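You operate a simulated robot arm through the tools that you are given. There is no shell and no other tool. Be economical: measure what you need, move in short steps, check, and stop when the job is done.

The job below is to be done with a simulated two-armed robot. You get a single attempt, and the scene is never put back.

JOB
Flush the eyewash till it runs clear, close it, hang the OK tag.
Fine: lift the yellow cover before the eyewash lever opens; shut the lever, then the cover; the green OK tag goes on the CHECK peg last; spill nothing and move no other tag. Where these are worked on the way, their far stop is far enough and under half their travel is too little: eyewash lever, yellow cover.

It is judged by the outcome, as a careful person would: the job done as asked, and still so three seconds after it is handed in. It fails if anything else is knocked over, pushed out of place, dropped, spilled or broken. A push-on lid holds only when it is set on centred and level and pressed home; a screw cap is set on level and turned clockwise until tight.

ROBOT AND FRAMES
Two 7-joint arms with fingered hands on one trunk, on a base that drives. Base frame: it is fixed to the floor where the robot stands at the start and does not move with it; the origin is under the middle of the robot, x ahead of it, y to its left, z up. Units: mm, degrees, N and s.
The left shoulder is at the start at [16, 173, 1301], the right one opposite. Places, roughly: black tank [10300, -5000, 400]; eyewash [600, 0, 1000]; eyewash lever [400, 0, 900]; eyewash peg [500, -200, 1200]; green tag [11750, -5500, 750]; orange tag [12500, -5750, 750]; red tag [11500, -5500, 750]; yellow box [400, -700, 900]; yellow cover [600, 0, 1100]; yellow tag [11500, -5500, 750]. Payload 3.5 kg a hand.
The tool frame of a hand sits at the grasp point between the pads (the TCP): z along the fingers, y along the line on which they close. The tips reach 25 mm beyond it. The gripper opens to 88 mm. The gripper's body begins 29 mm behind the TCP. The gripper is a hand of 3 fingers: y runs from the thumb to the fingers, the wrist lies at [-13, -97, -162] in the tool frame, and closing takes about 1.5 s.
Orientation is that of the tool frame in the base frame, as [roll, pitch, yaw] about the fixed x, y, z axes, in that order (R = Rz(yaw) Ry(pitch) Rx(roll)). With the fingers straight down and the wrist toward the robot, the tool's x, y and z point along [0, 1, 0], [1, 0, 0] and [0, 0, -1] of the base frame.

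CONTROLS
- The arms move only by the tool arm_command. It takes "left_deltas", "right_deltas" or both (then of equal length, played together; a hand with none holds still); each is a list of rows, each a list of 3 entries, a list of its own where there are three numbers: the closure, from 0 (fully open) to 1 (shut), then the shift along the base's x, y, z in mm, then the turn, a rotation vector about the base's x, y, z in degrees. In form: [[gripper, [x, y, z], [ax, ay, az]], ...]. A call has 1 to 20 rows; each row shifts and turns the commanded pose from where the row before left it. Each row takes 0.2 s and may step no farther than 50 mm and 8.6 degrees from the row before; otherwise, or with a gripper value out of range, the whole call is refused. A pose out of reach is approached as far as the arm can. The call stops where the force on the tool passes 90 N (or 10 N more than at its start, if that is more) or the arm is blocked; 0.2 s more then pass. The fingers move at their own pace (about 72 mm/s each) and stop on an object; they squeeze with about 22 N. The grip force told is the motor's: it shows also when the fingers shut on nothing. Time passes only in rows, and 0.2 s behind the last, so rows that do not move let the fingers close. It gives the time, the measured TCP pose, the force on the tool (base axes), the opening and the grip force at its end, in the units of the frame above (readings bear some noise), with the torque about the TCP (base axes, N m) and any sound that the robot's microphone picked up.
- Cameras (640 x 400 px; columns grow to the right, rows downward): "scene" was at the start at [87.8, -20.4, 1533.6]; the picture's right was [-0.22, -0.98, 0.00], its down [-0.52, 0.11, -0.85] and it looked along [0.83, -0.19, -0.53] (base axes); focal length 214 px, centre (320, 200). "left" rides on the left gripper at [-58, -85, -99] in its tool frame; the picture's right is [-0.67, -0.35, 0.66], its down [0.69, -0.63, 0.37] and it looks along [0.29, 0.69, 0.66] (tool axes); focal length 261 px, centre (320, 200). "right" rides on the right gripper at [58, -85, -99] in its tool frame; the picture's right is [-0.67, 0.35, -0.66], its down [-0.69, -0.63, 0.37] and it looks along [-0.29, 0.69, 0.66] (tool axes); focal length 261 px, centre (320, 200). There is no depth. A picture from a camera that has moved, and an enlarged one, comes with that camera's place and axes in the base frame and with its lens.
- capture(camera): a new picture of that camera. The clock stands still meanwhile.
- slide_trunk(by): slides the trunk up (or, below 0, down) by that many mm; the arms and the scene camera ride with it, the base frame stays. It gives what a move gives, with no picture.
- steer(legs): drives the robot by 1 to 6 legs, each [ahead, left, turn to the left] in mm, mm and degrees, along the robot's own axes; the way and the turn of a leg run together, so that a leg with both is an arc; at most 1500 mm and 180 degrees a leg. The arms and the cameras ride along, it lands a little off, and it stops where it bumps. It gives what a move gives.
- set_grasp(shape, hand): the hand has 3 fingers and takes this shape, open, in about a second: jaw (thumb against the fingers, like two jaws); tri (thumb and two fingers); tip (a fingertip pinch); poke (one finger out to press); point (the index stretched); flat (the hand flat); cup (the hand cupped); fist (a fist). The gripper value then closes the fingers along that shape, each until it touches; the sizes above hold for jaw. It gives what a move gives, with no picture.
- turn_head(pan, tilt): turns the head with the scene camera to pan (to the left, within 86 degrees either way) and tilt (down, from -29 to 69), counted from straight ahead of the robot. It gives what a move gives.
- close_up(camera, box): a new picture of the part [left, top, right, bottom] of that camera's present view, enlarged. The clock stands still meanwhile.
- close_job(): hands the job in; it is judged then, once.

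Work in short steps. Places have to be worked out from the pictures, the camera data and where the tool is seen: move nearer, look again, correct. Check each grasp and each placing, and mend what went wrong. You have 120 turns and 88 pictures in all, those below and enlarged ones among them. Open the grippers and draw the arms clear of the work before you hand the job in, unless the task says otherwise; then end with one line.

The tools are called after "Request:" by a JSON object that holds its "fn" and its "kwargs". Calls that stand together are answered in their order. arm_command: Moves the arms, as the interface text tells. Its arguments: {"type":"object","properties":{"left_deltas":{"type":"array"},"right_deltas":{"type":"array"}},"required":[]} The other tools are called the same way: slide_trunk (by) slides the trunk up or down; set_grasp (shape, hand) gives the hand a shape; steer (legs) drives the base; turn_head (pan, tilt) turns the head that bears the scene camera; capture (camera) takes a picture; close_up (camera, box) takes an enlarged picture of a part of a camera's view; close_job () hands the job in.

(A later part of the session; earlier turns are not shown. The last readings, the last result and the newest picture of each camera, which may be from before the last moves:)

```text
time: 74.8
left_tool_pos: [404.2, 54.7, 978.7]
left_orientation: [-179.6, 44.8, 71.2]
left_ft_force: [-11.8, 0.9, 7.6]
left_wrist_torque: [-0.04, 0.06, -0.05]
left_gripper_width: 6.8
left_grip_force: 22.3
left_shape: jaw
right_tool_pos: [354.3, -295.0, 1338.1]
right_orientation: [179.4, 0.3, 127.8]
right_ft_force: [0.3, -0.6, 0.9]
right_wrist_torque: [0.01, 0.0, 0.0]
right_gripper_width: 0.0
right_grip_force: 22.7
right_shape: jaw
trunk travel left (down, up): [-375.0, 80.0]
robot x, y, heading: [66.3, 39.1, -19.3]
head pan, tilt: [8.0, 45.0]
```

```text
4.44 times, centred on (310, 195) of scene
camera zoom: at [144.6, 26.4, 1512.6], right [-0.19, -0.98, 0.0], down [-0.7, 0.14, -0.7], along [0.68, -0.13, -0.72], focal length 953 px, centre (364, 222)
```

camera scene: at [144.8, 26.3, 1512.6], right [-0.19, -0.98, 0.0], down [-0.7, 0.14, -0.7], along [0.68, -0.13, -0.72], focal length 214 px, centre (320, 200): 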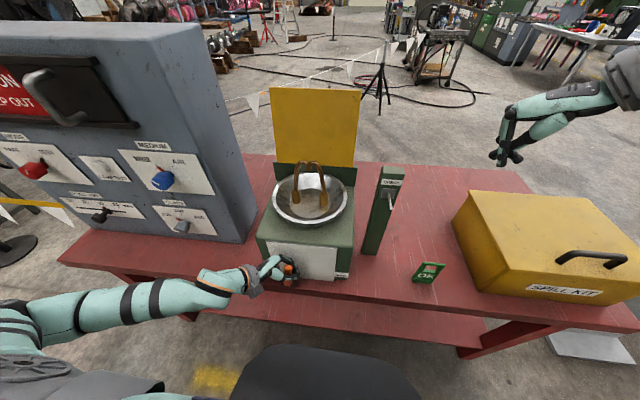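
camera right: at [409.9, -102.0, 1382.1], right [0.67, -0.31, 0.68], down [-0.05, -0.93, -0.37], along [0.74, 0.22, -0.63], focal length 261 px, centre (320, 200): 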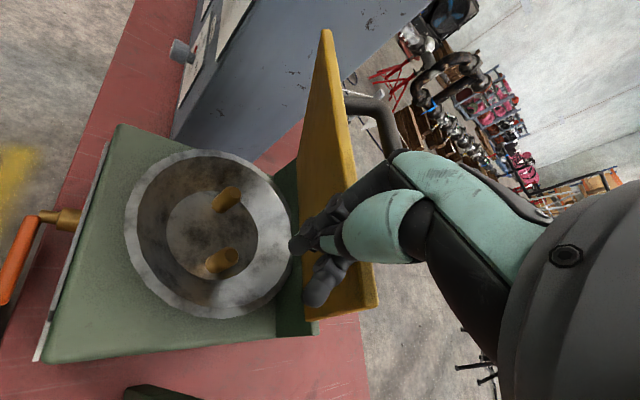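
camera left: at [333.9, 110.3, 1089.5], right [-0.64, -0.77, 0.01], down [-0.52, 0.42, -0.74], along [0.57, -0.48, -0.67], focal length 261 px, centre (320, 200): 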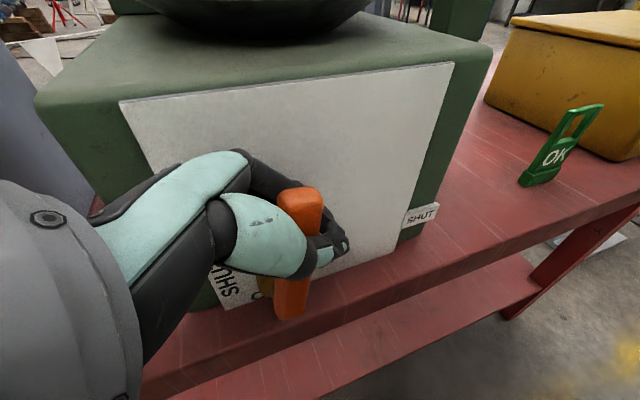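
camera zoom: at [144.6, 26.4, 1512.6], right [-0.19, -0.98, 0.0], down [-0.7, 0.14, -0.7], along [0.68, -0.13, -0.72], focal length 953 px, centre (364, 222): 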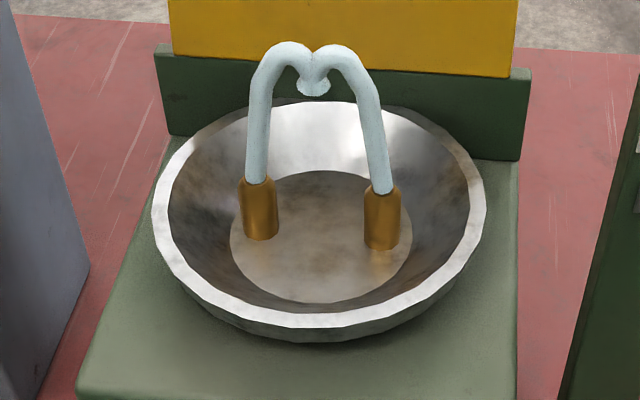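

The jets run clear. I'll give it another second, then reverse the arc to shut the lever.

Request:
{"fn": "arm_command", "kwargs": {"left_deltas": [[1, [0, 0, 0], [0, 0, 0]], [1, [0, 0, 0], [0, 0, 0]], [1, [0, 0, 0], [0, 0, 0]], [1, [0, 0, 0], [0, 0, 0]], [1, [0, 0, 0], [0, 0, 0]], [1, [-4.3, -12.3, -1.1], [4.7, -1.7, 0]], [1, [-4.2, -12, -3.4], [4.7, -1.7, 0]], [1, [-3.9, -11.1, -5.5], [4.7, -1.7, 0]], [1, [-3.6, -10.1, -7.5], [4.7, -1.7, 0]], [1, [-3.1, -8.8, -9.3], [4.7, -1.7, 0]], [1, [-2.5, -7.1, -10.7], [4.7, -1.7, 0]], [1, [-1.3, -3.8, -8.2], [3.5, -1.2, 0]], [1, [-1.1, -3.2, -9.9], [3.5, -1.2, 0]], [1, [-0.6, -1.8, -9], [3.5, -1.2, 0]], [1, [-0.2, -0.7, -10.4], [3.5, -1.2, 0]], [1, [0, 0, -4], [0, 0, 0]], [1, [0, 0, 0], [0, 0, 0]]]}}

Request:
{"fn": "capture", "kwargs": {"camera": "scene"}}

Request:
{"fn": "capture", "kwargs": {"camera": "left"}}

```text
time: 78.4
left_tool_pos: [381.0, -15.7, 898.1]
left_orientation: [-180.0, 0.1, 71.0]
left_ft_force: [0.2, 1.0, 0.6]
left_wrist_torque: [0.01, 0.0, 0.03]
left_gripper_width: 5.7
left_grip_force: 22.0
left_shape: jaw
right_tool_pos: [358.4, -295.8, 1337.2]
right_orientation: [179.4, 0.2, 127.9]
right_ft_force: [0.3, -0.2, 0.7]
right_wrist_torque: [-0.01, 0.02, -0.02]
right_gripper_width: 0.0
right_grip_force: 21.6
right_shape: jaw
trunk travel left (down, up): [-375.0, 80.0]
robot x, y, heading: [66.7, 46.8, -19.5]
head pan, tilt: [8.0, 45.0]
```

```text
30 pictures are left
camera scene: at [148.3, 26.0, 1512.4], right [-0.19, -0.98, 0.0], down [-0.71, 0.14, -0.69], along [0.68, -0.13, -0.72], focal length 214 px, centre (320, 200)
```

scene: 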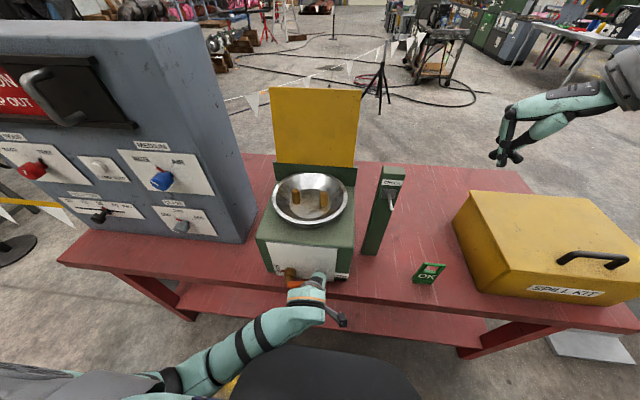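

```text
29 pictures are left
camera left: at [282.3, -42.5, 996.7], right [-0.55, -0.52, -0.66], down [-0.37, 0.85, -0.37], along [0.75, 0.04, -0.66], focal length 261 px, centre (320, 200)
```

left: 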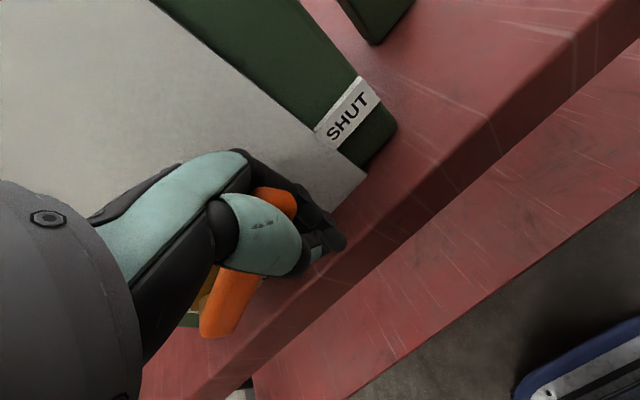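

Water has stopped, but the lever seems to have slipped in the grip and may not be fully down. I'll open, lift clear and inspect.

Request:
{"fn": "arm_command", "kwargs": {"left_deltas": [[0.6, [0, 0, 0], [0, 0, 0]], [0.6, [0, 0, 0], [0, 0, 0]], [0.6, [0, 0, 0], [0, 0, 0]], [0.6, [0, 0, 20], [0, 0, 0]], [0.6, [0, 0, 25], [0, 0, 0]], [0.6, [0, 0, 30], [0, 0, 0]], [0.6, [-10, 4, 30], [0, 0, 0]], [0.6, [0, 0, 0], [0, 0, 0]]]}}

Request:
{"fn": "capture", "kwargs": {"camera": "left"}}

```text
time: 80.4
left_tool_pos: [379.9, 20.7, 982.3]
left_orientation: [179.7, -7.3, 69.8]
left_ft_force: [-0.8, -0.5, 0.0]
left_wrist_torque: [-0.05, 0.0, 0.0]
left_gripper_width: 34.8
left_grip_force: 0.1
left_shape: jaw
right_tool_pos: [358.9, -297.4, 1336.6]
right_orientation: [179.3, 0.3, 127.9]
right_ft_force: [-0.3, -0.8, -0.4]
right_wrist_torque: [0.0, 0.01, 0.02]
right_gripper_width: 0.1
right_grip_force: 21.6
right_shape: jaw
trunk travel left (down, up): [-375.0, 80.0]
robot x, y, heading: [71.3, 40.8, -19.1]
head pan, tilt: [8.0, 45.0]
stopped in row 8 (left hand): the arm was blocked; the commanded pose is now the measured one
```

```text
28 pictures are left
camera left: at [276.0, -14.9, 1072.8], right [-0.53, -0.43, -0.74], down [-0.34, 0.9, -0.28], along [0.78, 0.1, -0.62], focal length 261 px, centre (320, 200)
```

left: 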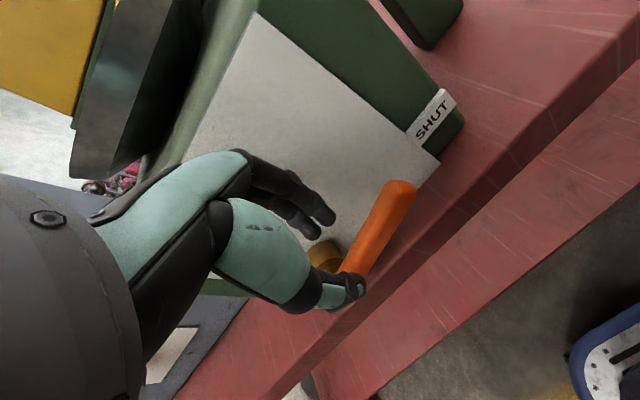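

The hand is clear. A scene close-up to judge the lever's angle.

Request:
{"fn": "close_up", "kwargs": {"camera": "scene", "box": [250, 230, 370, 305]}}

```text
5.33 times, centred on (310, 268) of scene
camera zoom: at [148.3, 25.4, 1512.4], right [-0.19, -0.98, 0.0], down [-0.71, 0.14, -0.69], along [0.68, -0.13, -0.72], focal length 1144 px, centre (373, -160)
```

zoom: 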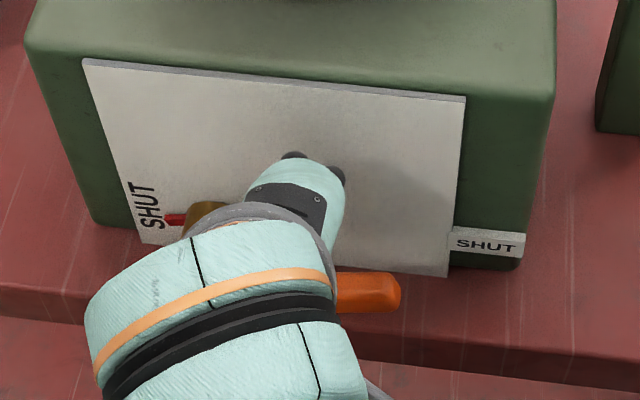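

Triangulation puts the lever's end at z≈937 versus 899 when shut, so it's still ~22° up. I'll close the fingers, realign, and press the lever's end down from above.

Request:
{"fn": "arm_command", "kwargs": {"left_deltas": [[0.6, [0, 0, 20], [-6.9, 2.4, 0]], [1, [1, -16, 15], [0, 0, 1]], [1, [1.3, -16.6, 0], [0, 0, 0]], [1, [0, 0, 0], [0, 0, 0]], [1, [0, 0, 0], [0, 0, 0]]]}}

Request:
{"fn": "capture", "kwargs": {"camera": "left"}}

```text
time: 81.0
left_tool_pos: [391.8, 50.5, 987.7]
left_orientation: [179.8, -11.0, 68.5]
left_ft_force: [-0.3, -0.2, 0.5]
left_wrist_torque: [-0.01, 0.01, 0.02]
left_gripper_width: 0.2
left_grip_force: 6.8
left_shape: jaw
right_tool_pos: [357.6, -296.9, 1337.4]
right_orientation: [179.3, 0.2, 127.9]
right_ft_force: [0.0, 1.1, 0.4]
right_wrist_torque: [-0.02, -0.01, 0.01]
right_gripper_width: 0.2
right_grip_force: 22.0
right_shape: jaw
trunk travel left (down, up): [-375.0, 80.0]
robot x, y, heading: [68.3, 45.8, -19.2]
head pan, tilt: [8.0, 45.0]
stopped in row 3 (left hand): the arm was blocked; the commanded pose is now the measured one
```

```text
26 pictures are left
camera left: at [283.7, 11.8, 1072.9], right [-0.52, -0.37, -0.77], down [-0.31, 0.92, -0.23], along [0.8, 0.12, -0.59], focal length 261 px, centre (320, 200)
```

left: 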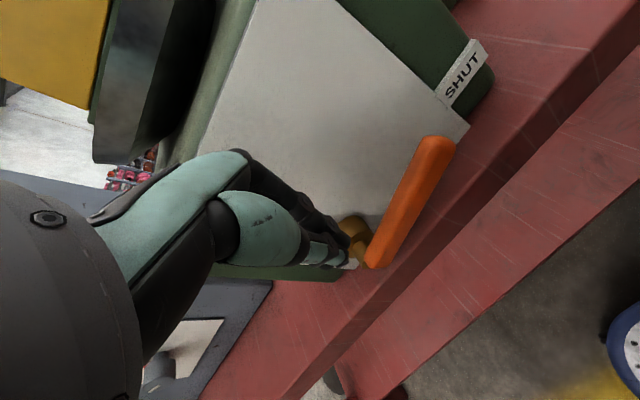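

The left elbow is in a cramped posture. I'll lift up and out to its own side to unfold it, then come down again like before.

Request:
{"fn": "arm_command", "kwargs": {"left_deltas": [[1, [3, 10, 35], [0, 0, 0]], [1, [3, 10, 35], [0, 0, 0]], [1, [8, 10, 35], [0, 0, 0]], [1, [8, 10, 40], [0, 0, 0]], [1, [8, 10, 40], [0, 0, 0]], [1, [8, 0, 40], [0, 0, 0]], [1, [8, 0, 40], [0, 0, 0]], [1, [0, 0, 40], [0, 0, 0]], [1, [0, 0, 40], [0, 0, 0]], [1, [0, 0, 0], [0, 0, 0]]]}}

Request:
{"fn": "capture", "kwargs": {"camera": "scene"}}

```text
time: 81.6
left_tool_pos: [399.4, 112.9, 1015.8]
left_orientation: [-177.7, -23.3, 64.7]
left_ft_force: [-0.2, -0.3, 0.2]
left_wrist_torque: [0.01, -0.04, 0.01]
left_gripper_width: 0.1
left_grip_force: 21.6
left_shape: jaw
right_tool_pos: [358.4, -294.5, 1337.3]
right_orientation: [179.3, 0.4, 127.9]
right_ft_force: [-0.3, 0.5, 0.5]
right_wrist_torque: [-0.02, 0.02, -0.02]
right_gripper_width: 0.1
right_grip_force: 22.4
right_shape: jaw
trunk travel left (down, up): [-375.0, 80.0]
robot x, y, heading: [67.8, 40.0, -18.9]
head pan, tilt: [8.0, 45.0]
stopped in row 2 (left hand): the arm was blocked; the commanded pose is now the measured one
```

```text
25 pictures are left
camera scene: at [148.0, 26.6, 1512.4], right [-0.19, -0.98, 0.0], down [-0.71, 0.14, -0.69], along [0.68, -0.13, -0.72], focal length 214 px, centre (320, 200)
```

scene: 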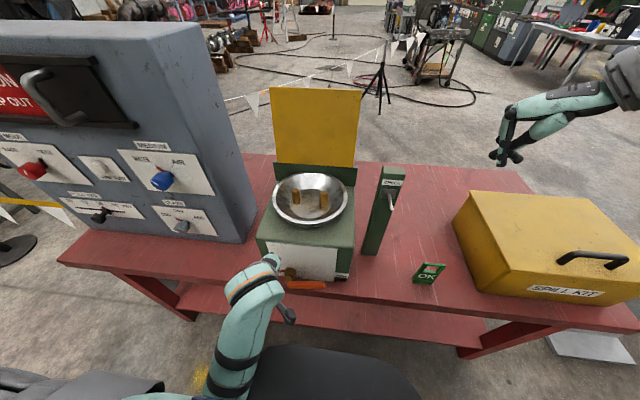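

The elbow has dropped next to the body. I'll tilt the hand so its wrist goes to the left (as in the lever-up pose), which should let the elbow out.

Request:
{"fn": "arm_command", "kwargs": {"left_deltas": [[1, [0, 0, 3], [-7.5, 2.6, 0]], [1, [0, 0, 3], [-7.5, 2.6, 0]], [1, [0, 0, 3], [-7.5, 2.6, 0]], [1, [0, 0, 3], [-7.5, 2.6, 0]], [1, [0, 0, 3], [-7.5, 2.6, 0]], [1, [0, 0, 3], [-7.5, 2.6, 0]], [1, [0, 0, 3], [-7.5, 2.6, 0]], [1, [0, 0, 3], [-7.5, 2.6, 0]], [1, [0, 0, 0], [0, 0, 0]]]}}

```text
time: 82.2
left_tool_pos: [411.4, 161.6, 1002.1]
left_orientation: [-176.3, -24.5, 59.6]
left_ft_force: [-0.1, 0.3, 0.4]
left_wrist_torque: [0.02, -0.02, -0.02]
left_gripper_width: 0.0
left_grip_force: 21.6
left_shape: jaw
left hand out of reach, approached as far as the arm can: row 2
right_tool_pos: [356.5, -295.4, 1338.2]
right_orientation: [179.4, 0.3, 127.9]
right_ft_force: [-0.2, -0.4, 0.1]
right_wrist_torque: [-0.01, -0.02, -0.03]
right_gripper_width: 0.0
right_grip_force: 21.9
right_shape: jaw
trunk travel left (down, up): [-375.0, 80.0]
robot x, y, heading: [66.5, 43.8, -19.0]
head pan, tilt: [8.0, 45.0]
stopped in row 2 (left hand): the arm was blocked; the commanded pose is now the measured one
```

It seems to be mid-way between postures. I'll go with small outward/upward steps in the direction it yields.

Request:
{"fn": "arm_command", "kwargs": {"left_deltas": [[1, [3, 10, 0], [0, 0, 0]], [1, [3, 10, 0], [0, 0, 0]], [1, [3, 10, 5], [0, 0, 0]], [1, [3, 10, 10], [0, 0, 0]], [1, [3, 10, 10], [0, 0, 0]], [1, [3, 10, 15], [0, 0, 0]], [1, [3, 10, 15], [0, 0, 0]], [1, [0, 0, 20], [0, 0, 0]], [1, [0, 0, 20], [0, 0, 0]], [1, [0, 0, 20], [0, 0, 0]], [1, [0, 0, 0], [0, 0, 0]]]}}

Request:
{"fn": "capture", "kwargs": {"camera": "scene"}}

```text
time: 82.7
left_tool_pos: [426.2, 205.1, 998.1]
left_orientation: [-173.0, -34.2, 54.0]
left_ft_force: [0.2, 0.5, -0.3]
left_wrist_torque: [0.01, 0.02, 0.0]
left_gripper_width: 0.1
left_grip_force: 22.1
left_shape: jaw
left hand out of reach, approached as far as the arm can: row 1
right_tool_pos: [357.6, -294.8, 1337.4]
right_orientation: [179.4, 0.3, 127.9]
right_ft_force: [0.6, 0.0, 0.9]
right_wrist_torque: [0.0, -0.01, -0.02]
right_gripper_width: 0.0
right_grip_force: 22.1
right_shape: jaw
trunk travel left (down, up): [-375.0, 80.0]
robot x, y, heading: [67.8, 43.8, -19.1]
head pan, tilt: [8.0, 45.0]
stopped in row 2 (left hand): the arm was blocked; the commanded pose is now the measured one
```

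```text
24 pictures are left
camera scene: at [148.0, 27.1, 1512.4], right [-0.19, -0.98, 0.0], down [-0.71, 0.14, -0.69], along [0.68, -0.13, -0.72], focal length 214 px, centre (320, 200)
```

scene: 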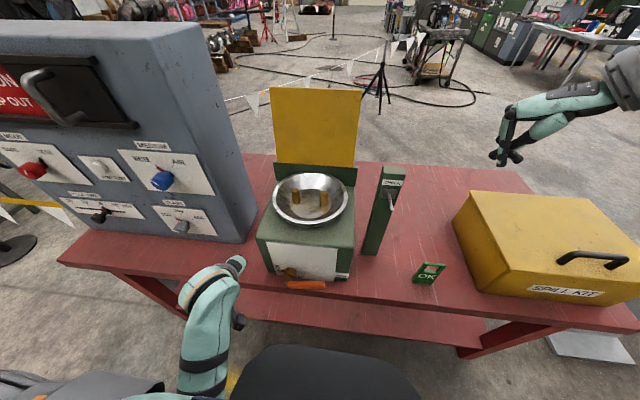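

It now sits on its own side. Trying to restore the tilt and rise here.

Request:
{"fn": "arm_command", "kwargs": {"left_deltas": [[1, [-5, 2, 0], [-4, 1.4, 0]], [1, [-5, 2, 0], [-4, 1.4, 0]], [1, [-5, 2, 0], [-4, 1.4, 0]], [1, [-5, 2, 5], [-4, 1.4, 0]], [1, [0, 0, 5], [-4, 1.4, 0]], [1, [0, 0, 5], [-4, 1.4, 0]], [1, [0, 0, 5], [-4, 1.4, 0]], [1, [0, 0, 5], [-4, 1.4, 0]], [1, [0, 0, 0], [0, 0, 0]]]}}

```text
time: 83.2
left_tool_pos: [436.0, 241.5, 996.7]
left_orientation: [-168.3, -40.0, 47.0]
left_ft_force: [-0.7, 0.7, 0.4]
left_wrist_torque: [-0.02, -0.01, -0.02]
left_gripper_width: 0.0
left_grip_force: 22.1
left_shape: jaw
left hand out of reach, approached as far as the arm can: row 1, 2
right_tool_pos: [358.5, -295.9, 1337.3]
right_orientation: [179.4, 0.4, 127.9]
right_ft_force: [-0.1, 0.1, -0.2]
right_wrist_torque: [0.01, -0.03, 0.01]
right_gripper_width: 0.0
right_grip_force: 22.1
right_shape: jaw
trunk travel left (down, up): [-375.0, 80.0]
robot x, y, heading: [68.1, 40.1, -18.8]
head pan, tilt: [8.0, 45.0]
stopped in row 2 (left hand): the arm was blocked; the commanded pose is now the measured one
```

I'll hold still for a second to see whether the arm settles or keeps reconfiguring.

Request:
{"fn": "arm_command", "kwargs": {"left_deltas": [[1, [0, 0, 0], [0, 0, 0]], [1, [0, 0, 0], [0, 0, 0]], [1, [0, 0, 0], [0, 0, 0]], [1, [0, 0, 0], [0, 0, 0]]]}}

Request:
{"fn": "arm_command", "kwargs": {"left_deltas": [[1, [0, 0, 25], [0, 0, 0]], [1, [0, 0, 25], [0, 0, 0]], [1, [0, 0, 0], [0, 0, 0]]]}}

```text
time: 84.2
left_tool_pos: [436.3, 240.9, 995.9]
left_orientation: [-168.2, -40.0, 47.0]
left_ft_force: [0.2, 0.3, 0.6]
left_wrist_torque: [-0.02, 0.0, -0.04]
left_gripper_width: 0.0
left_grip_force: 21.9
left_shape: jaw
right_tool_pos: [358.8, -295.8, 1337.1]
right_orientation: [179.4, 0.3, 127.9]
right_ft_force: [-0.2, 0.1, 0.3]
right_wrist_torque: [-0.02, 0.0, 0.01]
right_gripper_width: 0.0
right_grip_force: 21.5
right_shape: jaw
trunk travel left (down, up): [-375.0, 80.0]
robot x, y, heading: [70.1, 39.8, -19.2]
head pan, tilt: [8.0, 45.0]
```

```text
time: 85.0
left_tool_pos: [458.8, 239.5, 1024.3]
left_orientation: [-166.3, -41.5, 45.6]
left_ft_force: [0.4, -0.8, -0.3]
left_wrist_torque: [-0.04, -0.01, 0.02]
left_gripper_width: 0.0
left_grip_force: 22.3
left_shape: jaw
left hand out of reach, approached as far as the arm can: row 1, 2
right_tool_pos: [356.9, -295.9, 1337.3]
right_orientation: [179.3, 0.4, 127.9]
right_ft_force: [0.2, -0.5, -0.9]
right_wrist_torque: [-0.02, 0.01, 0.0]
right_gripper_width: 0.0
right_grip_force: 22.3
right_shape: jaw
trunk travel left (down, up): [-375.0, 80.0]
robot x, y, heading: [70.0, 39.8, -19.2]
head pan, tilt: [8.0, 45.0]
```

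It accepts upward motion with some forward drift. Continuing up.

Request:
{"fn": "arm_command", "kwargs": {"left_deltas": [[1, [3, 0, 25], [0, 0, 0]], [1, [3, 0, 25], [0, 0, 0]], [1, [3, 0, 25], [0, 0, 0]], [1, [3, 0, 25], [0, 0, 0]], [1, [3, 0, 25], [0, 0, 0]], [1, [0, 0, 25], [0, 0, 0]], [1, [0, 0, 25], [0, 0, 0]], [1, [0, 0, 0], [0, 0, 0]]]}}

Request:
{"fn": "capture", "kwargs": {"camera": "scene"}}

```text
time: 86.8
left_tool_pos: [514.6, 205.1, 1182.9]
left_orientation: [-168.2, -40.0, 47.0]
left_ft_force: [0.1, -0.1, -0.3]
left_wrist_torque: [-0.03, 0.0, 0.01]
left_gripper_width: 0.1
left_grip_force: 22.1
left_shape: jaw
left hand out of reach, approached as far as the arm can: row 1, 2, 3, 4, 5, 6
right_tool_pos: [358.7, -295.0, 1339.0]
right_orientation: [179.4, 0.2, 127.9]
right_ft_force: [-1.3, 0.8, 0.2]
right_wrist_torque: [0.01, -0.01, -0.01]
right_gripper_width: 0.0
right_grip_force: 21.7
right_shape: jaw
trunk travel left (down, up): [-375.0, 80.0]
robot x, y, heading: [67.6, 47.3, -19.3]
head pan, tilt: [8.0, 45.0]
```

```text
23 pictures are left
camera scene: at [148.5, 27.7, 1512.4], right [-0.19, -0.98, 0.0], down [-0.71, 0.14, -0.69], along [0.68, -0.13, -0.72], focal length 214 px, centre (320, 200)
```

scene: 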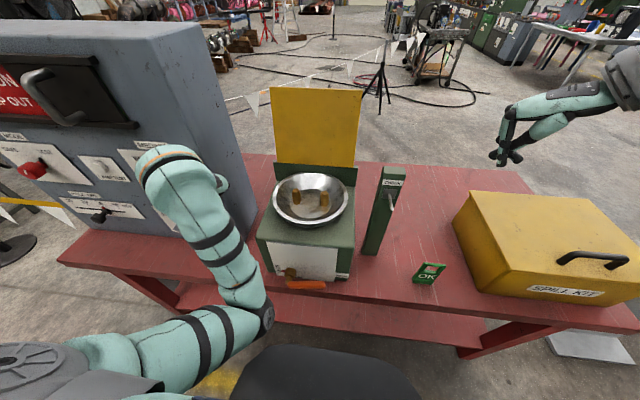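

The elbow is crossing in front. I'll go to a high, start-like pose while rotating to tool-down, as worked for the right arm, and stay away from the panel.

Request:
{"fn": "arm_command", "kwargs": {"left_deltas": [[1, [-12, 0, 30], [0, 0, 0]], [1, [-12, 0, 30], [0, 0, 0]], [1, [-8, 0, 30], [-6.8, 3.2, 0]], [1, [-8, 0, 30], [-6.8, 3.2, 0]], [1, [-5, 0, 30], [-6.8, 3.2, 0]], [1, [0, -5, 30], [-6.8, 3.2, 0]], [1, [0, -5, 30], [-6.8, 3.2, 0]], [1, [0, -5, 30], [-3.5, 1.6, 0]], [1, [0, -5, 15], [0, 0, 6.5]], [1, [0, -5, 15], [0, 0, 6.5]], [1, [0, -5, 15], [0, 0, 6.5]], [1, [0, 0, 0], [0, 0, 0]]]}}

Request:
{"fn": "capture", "kwargs": {"camera": "scene"}}

```text
time: 88.2
left_tool_pos: [503.5, 248.2, 1277.8]
left_orientation: [-162.5, -7.5, 54.5]
left_ft_force: [0.6, 0.7, -0.3]
left_wrist_torque: [0.01, 0.0, -0.03]
left_gripper_width: 0.0
left_grip_force: 22.5
left_shape: jaw
left hand out of reach, approached as far as the arm can: row 1, 2, 3
right_tool_pos: [360.9, -295.2, 1336.8]
right_orientation: [179.5, 0.3, 127.8]
right_ft_force: [0.1, -0.6, -0.7]
right_wrist_torque: [0.02, 0.01, -0.01]
right_gripper_width: 0.0
right_grip_force: 21.8
right_shape: jaw
trunk travel left (down, up): [-375.0, 80.0]
robot x, y, heading: [67.5, 45.8, -19.2]
head pan, tilt: [8.0, 45.0]
stopped in row 7 (left hand): the arm was blocked; the commanded pose is now the measured one
```

```text
22 pictures are left
camera scene: at [151.5, 26.6, 1512.2], right [-0.19, -0.98, 0.0], down [-0.71, 0.14, -0.69], along [0.68, -0.13, -0.72], focal length 214 px, centre (320, 200)
```

scene: 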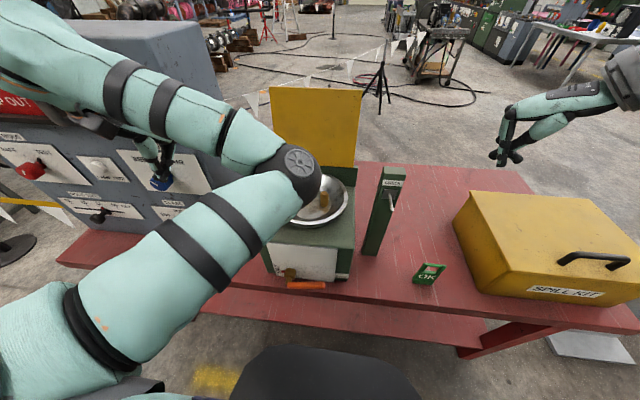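

The elbow is coming up and over. Continue straight up and back, away from the panel.

Request:
{"fn": "arm_command", "kwargs": {"left_deltas": [[1, [-12, 0, 30], [0, 0, 0]], [1, [-12, 0, 30], [0, 0, 0]], [1, [-8, 0, 30], [0, 0, 0]], [1, [-5, 0, 30], [0, 0, 0]], [1, [0, 0, 30], [0, 0, 0]], [1, [0, 0, 0], [0, 0, 0]]]}}

Request:
{"fn": "capture", "kwargs": {"camera": "scene"}}

```text
time: 89.1
left_tool_pos: [472.3, 266.2, 1334.0]
left_orientation: [-153.7, -5.3, 57.3]
left_ft_force: [0.1, -0.1, -0.2]
left_wrist_torque: [-0.04, -0.02, 0.0]
left_gripper_width: 0.0
left_grip_force: 22.5
left_shape: jaw
right_tool_pos: [358.4, -297.0, 1337.3]
right_orientation: [179.3, 0.4, 127.9]
right_ft_force: [-0.2, -0.7, 0.4]
right_wrist_torque: [-0.02, 0.02, 0.01]
right_gripper_width: 0.0
right_grip_force: 22.3
right_shape: jaw
trunk travel left (down, up): [-375.0, 80.0]
robot x, y, heading: [71.0, 43.6, -19.2]
head pan, tilt: [8.0, 45.0]
stopped in row 4 (left hand): the arm was blocked; the commanded pose is now the measured one
```

```text
21 pictures are left
camera scene: at [147.9, 25.9, 1512.4], right [-0.19, -0.98, 0.0], down [-0.71, 0.14, -0.69], along [0.68, -0.13, -0.72], focal length 214 px, centre (320, 200)
```

scene: 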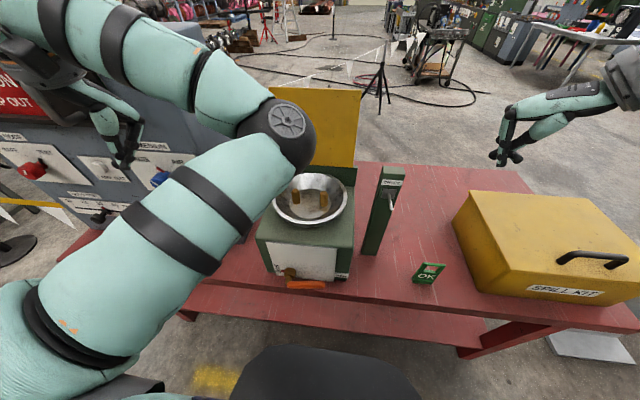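

Progress; continue lifting toward the start-like height.

Request:
{"fn": "arm_command", "kwargs": {"left_deltas": [[1, [-5, 0, 25], [0, 0, 0]], [1, [-5, 0, 25], [0, 0, 0]], [1, [-5, 0, 25], [0, 0, 0]], [1, [-5, 0, 25], [0, 0, 0]], [1, [0, 0, 25], [0, 0, 0]], [1, [0, 0, 25], [0, 0, 0]], [1, [0, 0, 25], [0, 0, 0]], [1, [0, 0, 0], [0, 0, 0]]]}}

Request:
{"fn": "arm_command", "kwargs": {"left_deltas": [[1, [-5, 0, 25], [0, 0, 0]], [1, [-5, 0, 25], [0, 0, 0]], [1, [0, 0, 25], [0, 0, 0]], [1, [0, 0, 25], [0, 0, 0]], [1, [0, 0, 0], [0, 0, 0]]]}}

```text
time: 90.0
left_tool_pos: [464.4, 279.4, 1369.4]
left_orientation: [-144.6, -3.4, 60.1]
left_ft_force: [0.5, -0.5, -0.5]
left_wrist_torque: [0.03, 0.0, -0.05]
left_gripper_width: 0.1
left_grip_force: 21.7
left_shape: jaw
right_tool_pos: [358.4, -296.5, 1337.4]
right_orientation: [179.3, 0.3, 127.9]
right_ft_force: [0.6, -0.1, -0.3]
right_wrist_torque: [-0.01, 0.04, 0.03]
right_gripper_width: 0.0
right_grip_force: 21.6
right_shape: jaw
trunk travel left (down, up): [-375.0, 80.0]
robot x, y, heading: [72.7, 41.7, -19.2]
head pan, tilt: [8.0, 45.0]
stopped in row 4 (left hand): the arm was blocked; the commanded pose is now the measured one
```

```text
time: 90.9
left_tool_pos: [468.3, 289.6, 1410.4]
left_orientation: [-136.1, -2.1, 62.6]
left_ft_force: [1.0, -0.2, -0.1]
left_wrist_torque: [-0.06, 0.01, 0.02]
left_gripper_width: 0.0
left_grip_force: 22.4
left_shape: jaw
right_tool_pos: [358.9, -296.8, 1337.4]
right_orientation: [179.3, 0.3, 127.7]
right_ft_force: [0.1, -0.7, 0.1]
right_wrist_torque: [0.01, -0.02, -0.01]
right_gripper_width: 0.2
right_grip_force: 22.2
right_shape: jaw
trunk travel left (down, up): [-375.0, 80.0]
robot x, y, heading: [69.3, 44.1, -19.1]
head pan, tilt: [8.0, 45.0]
stopped in row 4 (left hand): the arm was blocked; the commanded pose is now the measured one
```

The wrist is pitching back; I'll counter-rotate it in place now that it's high.

Request:
{"fn": "arm_command", "kwargs": {"left_deltas": [[1, [0, 0, 0], [-2.4, -6.8, 0]], [1, [0, 0, 5], [-2.4, -6.8, 0]], [1, [0, 0, 5], [-2.4, -6.8, 0]], [1, [0, 0, 5], [-2.4, -6.8, 0]], [1, [0, 0, 5], [-2.4, -6.8, 0]], [1, [0, 0, 0], [-2.4, -6.8, 0]], [1, [0, 0, 0], [0, 0, 0]]]}}

Request:
{"fn": "capture", "kwargs": {"camera": "scene"}}

```text
time: 92.2
left_tool_pos: [478.3, 311.1, 1388.5]
left_orientation: [-166.5, -4.8, 69.4]
left_ft_force: [0.1, -0.4, -0.4]
left_wrist_torque: [-0.03, 0.02, -0.03]
left_gripper_width: 0.0
left_grip_force: 22.4
left_shape: jaw
right_tool_pos: [358.0, -295.9, 1336.2]
right_orientation: [179.4, 0.2, 127.8]
right_ft_force: [-0.6, -0.6, 1.3]
right_wrist_torque: [-0.02, 0.0, 0.04]
right_gripper_width: 0.2
right_grip_force: 22.1
right_shape: jaw
trunk travel left (down, up): [-375.0, 80.0]
robot x, y, heading: [70.4, 44.2, -19.0]
head pan, tilt: [8.0, 45.0]
stopped in row 6 (left hand): the arm was blocked; the commanded pose is now the measured one
```

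```text
20 pictures are left
camera scene: at [148.1, 26.4, 1512.4], right [-0.19, -0.98, 0.0], down [-0.71, 0.14, -0.69], along [0.68, -0.13, -0.72], focal length 214 px, centre (320, 200)
```

scene: 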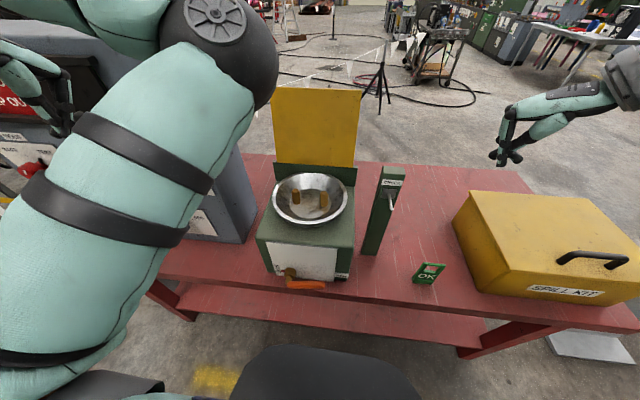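

Elbow is nearly over the top. Continue rotation to tool-down and a little up.

Request:
{"fn": "arm_command", "kwargs": {"left_deltas": [[1, [0, 0, 15], [-2.4, -6.8, 0]], [1, [0, 0, 15], [-2, -5.8, 0]], [1, [0, 0, 20], [0, 0, 0]], [1, [0, 0, 20], [0, 0, 0]], [1, [0, 0, 20], [0, 0, 0]], [1, [0, 0, 0], [0, 0, 0]]]}}

Request:
{"fn": "arm_command", "kwargs": {"left_deltas": [[1, [0, -10, 10], [0, 0, 0]], [1, [0, -15, 10], [0, 0, 0]], [1, [0, -20, 10], [0, 0, 0]], [1, [0, -20, 10], [0, 0, 0]], [1, [0, -20, 0], [0, 0, 0]], [1, [0, 0, 0], [0, 0, 0]]]}}

```text
time: 93.1
left_tool_pos: [489.4, 320.3, 1406.5]
left_orientation: [-172.1, -5.4, 72.4]
left_ft_force: [-0.1, 0.2, -0.6]
left_wrist_torque: [-0.02, 0.0, -0.01]
left_gripper_width: 0.0
left_grip_force: 21.5
left_shape: jaw
right_tool_pos: [358.6, -296.2, 1336.3]
right_orientation: [179.4, 0.3, 127.8]
right_ft_force: [-0.4, 0.3, -0.5]
right_wrist_torque: [-0.02, 0.0, -0.03]
right_gripper_width: 0.1
right_grip_force: 21.4
right_shape: jaw
trunk travel left (down, up): [-375.0, 80.0]
robot x, y, heading: [71.3, 43.2, -19.2]
head pan, tilt: [8.0, 45.0]
stopped in row 4 (left hand): the arm was blocked; the commanded pose is now the measured one
```

```text
time: 94.2
left_tool_pos: [499.8, 308.2, 1396.0]
left_orientation: [-164.8, -0.9, 81.0]
left_ft_force: [-0.5, -0.2, -1.1]
left_wrist_torque: [0.01, 0.01, 0.02]
left_gripper_width: 0.3
left_grip_force: 21.6
left_shape: jaw
right_tool_pos: [358.5, -295.7, 1337.0]
right_orientation: [179.4, 0.3, 127.9]
right_ft_force: [0.1, 0.1, 0.2]
right_wrist_torque: [-0.05, 0.01, 0.02]
right_gripper_width: 0.0
right_grip_force: 21.5
right_shape: jaw
trunk travel left (down, up): [-375.0, 80.0]
robot x, y, heading: [69.3, 45.0, -19.3]
head pan, tilt: [8.0, 45.0]
stopped in row 5 (left hand): the arm was blocked; the commanded pose is now the measured one
```

I'll draw the hand back and up, the motion that freed the right arm.

Request:
{"fn": "arm_command", "kwargs": {"left_deltas": [[1, [-15, 10, 15], [0, 0, 0]], [1, [-15, 10, 15], [0, 0, 0]], [1, [-15, 10, 15], [0, 0, 0]], [1, [-15, 10, 15], [0, 0, 0]], [1, [-15, 10, 15], [0, 0, 0]], [1, [-15, 10, 15], [0, 0, 0]], [1, [0, 0, 0], [0, 0, 0]]]}}

Request:
{"fn": "arm_command", "kwargs": {"left_deltas": [[1, [0, 0, 25], [0, 0, 0]], [1, [0, 0, 25], [0, 0, 0]], [1, [0, 0, 25], [0, 0, 0]], [1, [0, 0, 25], [0, 0, 0]], [1, [0, 0, 0], [0, 0, 0]]]}}

Request:
{"fn": "capture", "kwargs": {"camera": "scene"}}

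```text
time: 95.8
left_tool_pos: [410.0, 366.2, 1488.7]
left_orientation: [-165.1, -1.2, 80.6]
left_ft_force: [0.1, -0.4, 0.0]
left_wrist_torque: [0.0, -0.02, 0.0]
left_gripper_width: 0.0
left_grip_force: 22.1
left_shape: jaw
right_tool_pos: [358.7, -295.9, 1336.5]
right_orientation: [179.4, 0.2, 127.7]
right_ft_force: [-0.7, 0.4, -0.5]
right_wrist_torque: [0.01, 0.0, 0.0]
right_gripper_width: 0.1
right_grip_force: 21.5
right_shape: jaw
trunk travel left (down, up): [-375.0, 80.0]
robot x, y, heading: [70.7, 41.8, -19.3]
head pan, tilt: [8.0, 45.0]
```

```text
time: 97.0
left_tool_pos: [411.0, 366.1, 1589.1]
left_orientation: [-165.1, -1.2, 80.7]
left_ft_force: [1.0, 0.0, -0.5]
left_wrist_torque: [-0.01, -0.01, 0.04]
left_gripper_width: 0.0
left_grip_force: 21.7
left_shape: jaw
right_tool_pos: [357.9, -295.6, 1337.8]
right_orientation: [179.5, 0.3, 127.8]
right_ft_force: [-0.2, 0.0, -0.5]
right_wrist_torque: [0.01, 0.0, -0.01]
right_gripper_width: 0.0
right_grip_force: 21.4
right_shape: jaw
trunk travel left (down, up): [-375.0, 80.0]
robot x, y, heading: [73.3, 42.2, -19.2]
head pan, tilt: [8.0, 45.0]
```

```text
19 pictures are left
camera scene: at [148.2, 26.0, 1512.4], right [-0.19, -0.98, 0.0], down [-0.71, 0.14, -0.69], along [0.68, -0.13, -0.72], focal length 214 px, centre (320, 200)
```

scene: 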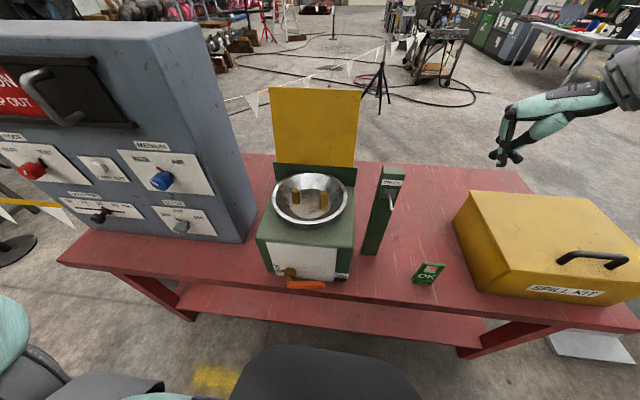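

Freed: it tracks exactly again. Correcting orientation, then moving over in front of the eyewash at height.

Request:
{"fn": "arm_command", "kwargs": {"left_deltas": [[1, [0, 0, 0], [-1.8, -7.25, 0]], [1, [0, 0, 0], [-1.8, -7.25, 0]], [1, [0, 0, 0], [0, 0, -4.8]], [1, [0, 0, 0], [0, 0, -4.8]], [1, [5, -36, -15], [0, 0, 0]], [1, [5, -36, -15], [0, 0, 0]], [1, [5, -36, -15], [0, 0, 0]], [1, [5, -36, -15], [0, 0, 0]], [1, [3, -36, -15], [0, 0, 0]], [1, [3, -36, -15], [0, 0, 0]], [1, [3, -36, -15], [0, 0, 0]], [1, [0, -36, -15], [0, 0, 0]], [1, [0, -18, -15], [0, 0, 0]], [1, [0, 0, 0], [0, 0, 0]]]}}

```text
time: 98.8
left_tool_pos: [431.9, 297.7, 1523.0]
left_orientation: [178.3, 11.5, 76.2]
left_ft_force: [1.0, 0.5, -1.2]
left_wrist_torque: [-0.01, -0.03, 0.03]
left_gripper_width: 0.1
left_grip_force: 22.5
left_shape: jaw
right_tool_pos: [358.5, -294.0, 1338.2]
right_orientation: [179.3, 0.3, 127.9]
right_ft_force: [-0.4, -0.7, -0.7]
right_wrist_torque: [0.0, 0.0, 0.01]
right_gripper_width: 0.0
right_grip_force: 22.1
right_shape: jaw
trunk travel left (down, up): [-375.0, 80.0]
robot x, y, heading: [68.8, 44.5, -19.1]
head pan, tilt: [8.0, 45.0]
stopped in row 8 (left hand): the arm was blocked; the commanded pose is now the measured one
```

Crossing needs the wrist yaw, as with the right hand. I'll mirror the sequence that worked: align, descend on its own side, yaw inward, then cross.

Request:
{"fn": "arm_command", "kwargs": {"left_deltas": [[1, [-10, 15, 15], [5.4, -1.9, 0]], [1, [-10, 15, 15], [5.4, -1.9, 0]], [1, [0, 0, 0], [0, 0, -6]], [1, [20, -7, 0], [0, 0, 0]], [1, [20, -7, 0], [0, 0, 0]], [1, [20, -7, 0], [0, 0, 0]], [1, [20, -7, 0], [0, 0, 0]], [1, [0, 0, -40], [0, 0, 0]], [1, [0, 0, -40], [0, 0, 0]], [1, [0, 0, -40], [0, 0, 0]], [1, [0, 0, -40], [0, 0, 0]], [1, [0, 0, -40], [0, 0, 0]], [1, [0, 0, -40], [0, 0, 0]], [1, [0, 0, -40], [0, 0, 0]], [1, [0, 0, 0], [0, 0, 0]]]}}

Request:
{"fn": "capture", "kwargs": {"camera": "scene"}}

```text
time: 101.2
left_tool_pos: [486.2, 331.0, 1388.0]
left_orientation: [176.1, 5.0, 75.2]
left_ft_force: [0.2, 0.6, -0.1]
left_wrist_torque: [0.03, 0.0, -0.01]
left_gripper_width: 0.0
left_grip_force: 21.9
left_shape: jaw
right_tool_pos: [357.7, -297.2, 1337.0]
right_orientation: [179.3, 0.3, 127.9]
right_ft_force: [-0.6, 0.5, 0.5]
right_wrist_torque: [-0.02, 0.02, -0.01]
right_gripper_width: 0.0
right_grip_force: 22.5
right_shape: jaw
trunk travel left (down, up): [-375.0, 80.0]
robot x, y, heading: [70.3, 44.6, -19.1]
head pan, tilt: [8.0, 45.0]
stopped in row 12 (left hand): the arm was blocked; the commanded pose is now the measured one
```

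```text
18 pictures are left
camera scene: at [148.3, 25.2, 1512.4], right [-0.19, -0.98, 0.0], down [-0.71, 0.14, -0.69], along [0.68, -0.13, -0.72], focal length 214 px, centre (320, 200)
```

scene: 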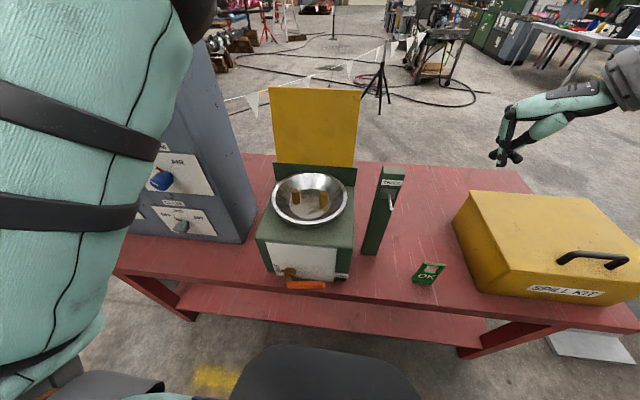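

The left arm keeps folding inward, so I'll park it high on its side and use the right arm, shifting the base left so the eyewash is on the right hand's natural side. First park the left.

Request:
{"fn": "arm_command", "kwargs": {"left_deltas": [[1, [-10, 4, 35], [0, 0, 0]], [1, [-10, 4, 35], [0, 0, 0]], [1, [-10, 4, 35], [0, 0, 0]], [1, [-15, 7, 35], [0, 0, 0]], [1, [-15, 7, 35], [0, 0, 0]], [1, [-15, 7, 25], [0, 0, 0]], [1, [0, 0, 0], [0, 0, 0]]]}}

Request:
{"fn": "steer", "kwargs": {"legs": [[0, 150, 0]]}}

Request:
{"fn": "turn_head", "kwargs": {"pan": -8, "tilt": 48}}

Request:
{"fn": "capture", "kwargs": {"camera": "scene"}}

```text
time: 102.8
left_tool_pos: [412.1, 363.1, 1588.2]
left_orientation: [176.0, 5.0, 75.0]
left_ft_force: [0.6, -0.5, 1.3]
left_wrist_torque: [-0.03, 0.0, -0.02]
left_gripper_width: 0.0
left_grip_force: 22.0
left_shape: jaw
right_tool_pos: [358.9, -296.2, 1338.3]
right_orientation: [179.4, 0.2, 127.9]
right_ft_force: [-0.5, -0.4, 0.1]
right_wrist_torque: [0.01, 0.0, -0.01]
right_gripper_width: 0.0
right_grip_force: 22.5
right_shape: jaw
trunk travel left (down, up): [-375.0, 80.0]
robot x, y, heading: [73.1, 41.7, -19.1]
head pan, tilt: [8.0, 45.0]
```

```text
time: 104.2
left_tool_pos: [459.1, 501.6, 1589.6]
left_orientation: [176.0, 4.9, 74.9]
left_ft_force: [0.2, -0.1, 0.4]
left_wrist_torque: [0.02, 0.0, 0.03]
left_gripper_width: 0.0
left_grip_force: 21.6
left_shape: jaw
right_tool_pos: [406.1, -156.5, 1335.8]
right_orientation: [179.2, 0.2, 127.8]
right_ft_force: [0.8, 0.1, 0.3]
right_wrist_torque: [0.01, 0.0, 0.01]
right_gripper_width: 0.2
right_grip_force: 22.2
right_shape: jaw
trunk travel left (down, up): [-375.0, 80.0]
robot x, y, heading: [116.6, 182.2, -19.2]
head pan, tilt: [8.0, 45.0]
```

```text
time: 105.0
left_tool_pos: [461.8, 505.0, 1588.1]
left_orientation: [176.1, 5.1, 74.9]
left_ft_force: [-0.5, -0.1, 0.4]
left_wrist_torque: [0.01, -0.01, -0.01]
left_gripper_width: 0.1
left_grip_force: 22.1
left_shape: jaw
right_tool_pos: [407.1, -154.1, 1336.2]
right_orientation: [179.4, 0.3, 127.8]
right_ft_force: [-1.0, 0.1, 0.2]
right_wrist_torque: [0.0, -0.02, 0.02]
right_gripper_width: 0.1
right_grip_force: 22.3
right_shape: jaw
trunk travel left (down, up): [-375.0, 80.0]
robot x, y, heading: [122.4, 184.6, -19.2]
head pan, tilt: [-8.0, 48.0]
```

```text
17 pictures are left
camera scene: at [188.3, 148.5, 1508.3], right [-0.46, -0.89, 0.0], down [-0.67, 0.34, -0.66], along [0.58, -0.3, -0.76], focal length 214 px, centre (320, 200)
```

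scene: 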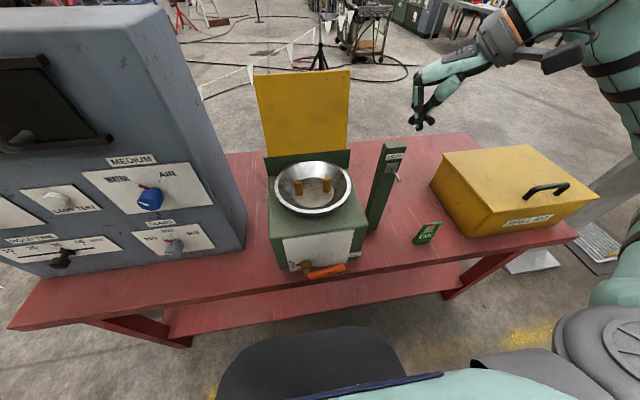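

Now the right hand goes over the lever's raised end, staying clear of everything.

Request:
{"fn": "arm_command", "kwargs": {"right_deltas": [[1, [-6.5, 33.5, -10], [0, 0, -8]], [1, [-6.5, 33.5, -10], [0, 0, -8]], [1, [-6.5, 33.5, -10], [0, 0, -8]], [1, [-6.5, 33.5, -10], [0, 0, -8]], [1, [0, 0, -42], [0, 0, 0]], [1, [0, 0, -42], [0, 0, 0]], [1, [0, 0, -42], [0, 0, 0]], [1, [0, 0, -42], [0, 0, 0]], [1, [0, 0, -42], [0, 0, 0]], [1, [0, 0, -42], [0, 0, 0]], [1, [0, 0, -42], [0, 0, 0]], [1, [0, 0, 0], [0, 0, 0]]]}}

Request:
{"fn": "capture", "kwargs": {"camera": "right"}}

```text
time: 107.6
left_tool_pos: [461.0, 505.1, 1588.0]
left_orientation: [176.0, 5.1, 74.9]
left_ft_force: [1.2, 0.9, 0.2]
left_wrist_torque: [-0.01, 0.0, 0.0]
left_gripper_width: 0.3
left_grip_force: 21.7
left_shape: jaw
right_tool_pos: [372.9, -153.1, 1055.0]
right_orientation: [179.4, 0.0, 96.1]
right_ft_force: [-0.5, 0.3, -0.3]
right_wrist_torque: [-0.03, -0.03, 0.01]
right_gripper_width: 0.0
right_grip_force: 22.5
right_shape: jaw
right hand out of reach, approached as far as the arm can: row 4, 5, 6, 7, 8, 9, 10, 11
trunk travel left (down, up): [-375.0, 80.0]
robot x, y, heading: [119.8, 182.5, -19.4]
head pan, tilt: [-8.0, 48.0]
```

```text
16 pictures are left
camera right: at [281.8, -103.8, 1152.4], right [0.41, -0.63, 0.66], down [-0.55, -0.75, -0.37], along [0.73, -0.21, -0.65], focal length 261 px, centre (320, 200)
```

right: 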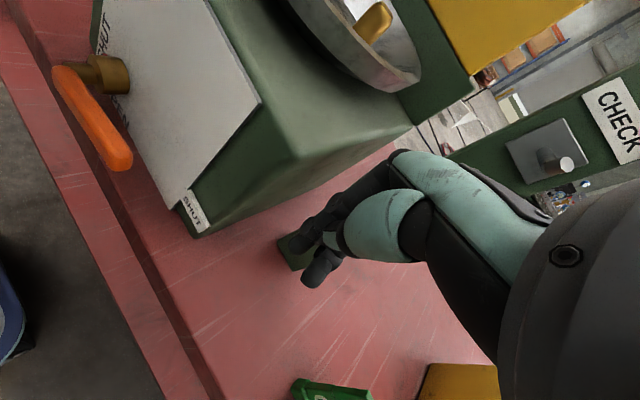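

The hand is right of target; it needs the inward yaw to cross. Backing off slightly, yawing, then moving left.

Request:
{"fn": "arm_command", "kwargs": {"right_deltas": [[1, [-17, 6, 0], [0, 0, 8]], [1, [-17, 6, 0], [0, 0, 8]], [1, [0, 0, 0], [0, 0, 8]], [1, [8.5, 24, -8], [0, 0, 4]], [1, [8.5, 24, -8], [0, 0, 4]], [1, [8.5, 24, -8], [0, 0, 0]], [1, [8.5, 24, -8], [0, 0, 0]], [1, [8.5, 24, -8], [0, 0, 0]], [1, [0, 0, 0], [0, 0, 0]]]}}

Request:
{"fn": "capture", "kwargs": {"camera": "right"}}

```text
time: 109.6
left_tool_pos: [460.0, 503.6, 1590.0]
left_orientation: [176.0, 5.0, 75.0]
left_ft_force: [-0.2, -0.4, -0.3]
left_wrist_torque: [0.02, -0.01, 0.01]
left_gripper_width: 0.1
left_grip_force: 21.5
left_shape: jaw
right_tool_pos: [381.9, -19.6, 1014.7]
right_orientation: [179.3, 0.3, 127.7]
right_ft_force: [-0.8, -0.2, 0.4]
right_wrist_torque: [0.01, 0.0, 0.03]
right_gripper_width: 0.2
right_grip_force: 22.2
right_shape: jaw
trunk travel left (down, up): [-375.0, 80.0]
robot x, y, heading: [114.3, 184.5, -19.2]
head pan, tilt: [-8.0, 48.0]
```

```text
15 pictures are left
camera right: at [278.0, -26.8, 1112.5], right [0.68, -0.32, 0.66], down [-0.07, -0.93, -0.37], along [0.73, 0.2, -0.65], focal length 261 px, centre (320, 200)
```

right: 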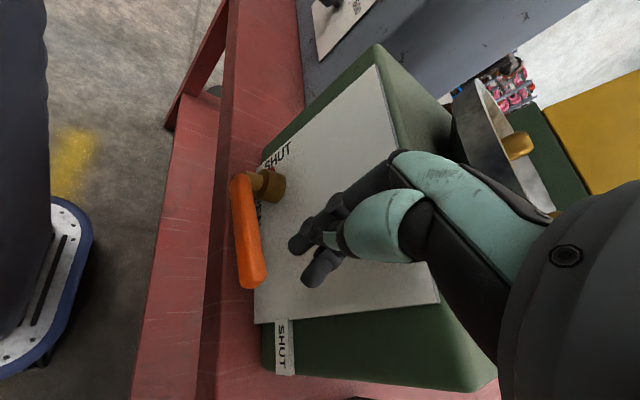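

The hand is right over the lever's end (lever end ≈ L104, F366, z935). Pressing down now in steps.

Request:
{"fn": "arm_command", "kwargs": {"right_deltas": [[1, [0, 0, -15], [0, 0, 0]], [1, [0, 0, -15], [0, 0, 0]], [1, [0, 0, -15], [0, 0, 0]], [1, [0, 0, -12], [0, 0, 0]], [1, [0, 0, -10], [0, 0, 0]], [1, [0, 0, -8], [0, 0, 0]], [1, [0, 0, -8], [0, 0, 0]], [1, [0, 0, 0], [0, 0, 0]]]}}

Request:
{"fn": "capture", "kwargs": {"camera": "right"}}

```text
time: 111.4
left_tool_pos: [459.8, 506.7, 1589.5]
left_orientation: [176.0, 5.1, 75.1]
left_ft_force: [-0.1, -0.2, -0.6]
left_wrist_torque: [0.04, -0.02, 0.02]
left_gripper_width: 0.0
left_grip_force: 21.9
left_shape: jaw
right_tool_pos: [384.0, -18.9, 933.0]
right_orientation: [179.2, 0.4, 127.8]
right_ft_force: [4.9, 1.6, 23.1]
right_wrist_torque: [0.08, -0.03, 0.03]
right_gripper_width: 0.0
right_grip_force: 22.2
right_shape: jaw
trunk travel left (down, up): [-375.0, 80.0]
robot x, y, heading: [117.0, 185.9, -19.5]
head pan, tilt: [-8.0, 48.0]
```

```text
14 pictures are left
camera right: at [279.2, -25.5, 1031.2], right [0.68, -0.32, 0.67], down [-0.07, -0.93, -0.37], along [0.73, 0.2, -0.65], focal length 261 px, centre (320, 200)
```

right: 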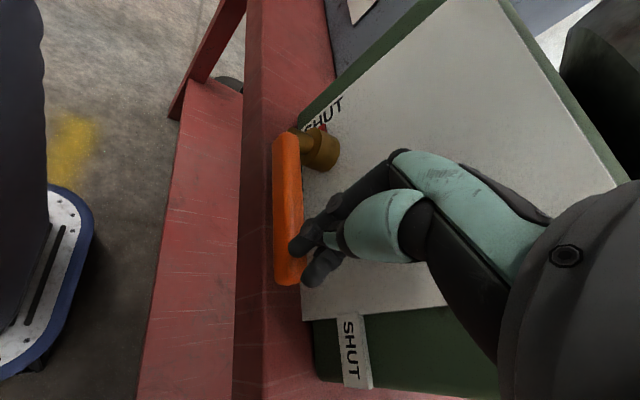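

There's 23 N of resistance with the lever near horizontal. A few mm more to confirm the stop.

Request:
{"fn": "arm_command", "kwargs": {"right_deltas": [[1, [0, 0, -5], [0, 0, 0]], [1, [0, 0, -5], [0, 0, 0]], [1, [0, 0, 0], [0, 0, 0]]]}}

```text
time: 112.2
left_tool_pos: [454.1, 508.5, 1589.4]
left_orientation: [175.7, 5.0, 74.9]
left_ft_force: [0.4, -0.7, 1.0]
left_wrist_torque: [0.02, 0.0, 0.0]
left_gripper_width: 0.0
left_grip_force: 21.9
left_shape: jaw
right_tool_pos: [378.4, -17.8, 924.9]
right_orientation: [179.2, 0.5, 127.9]
right_ft_force: [8.1, 2.5, 53.4]
right_wrist_torque: [0.22, -0.58, -0.13]
right_gripper_width: 0.0
right_grip_force: 21.9
right_shape: jaw
trunk travel left (down, up): [-375.0, 80.0]
robot x, y, heading: [118.0, 182.1, -19.3]
head pan, tilt: [-8.0, 48.0]
```

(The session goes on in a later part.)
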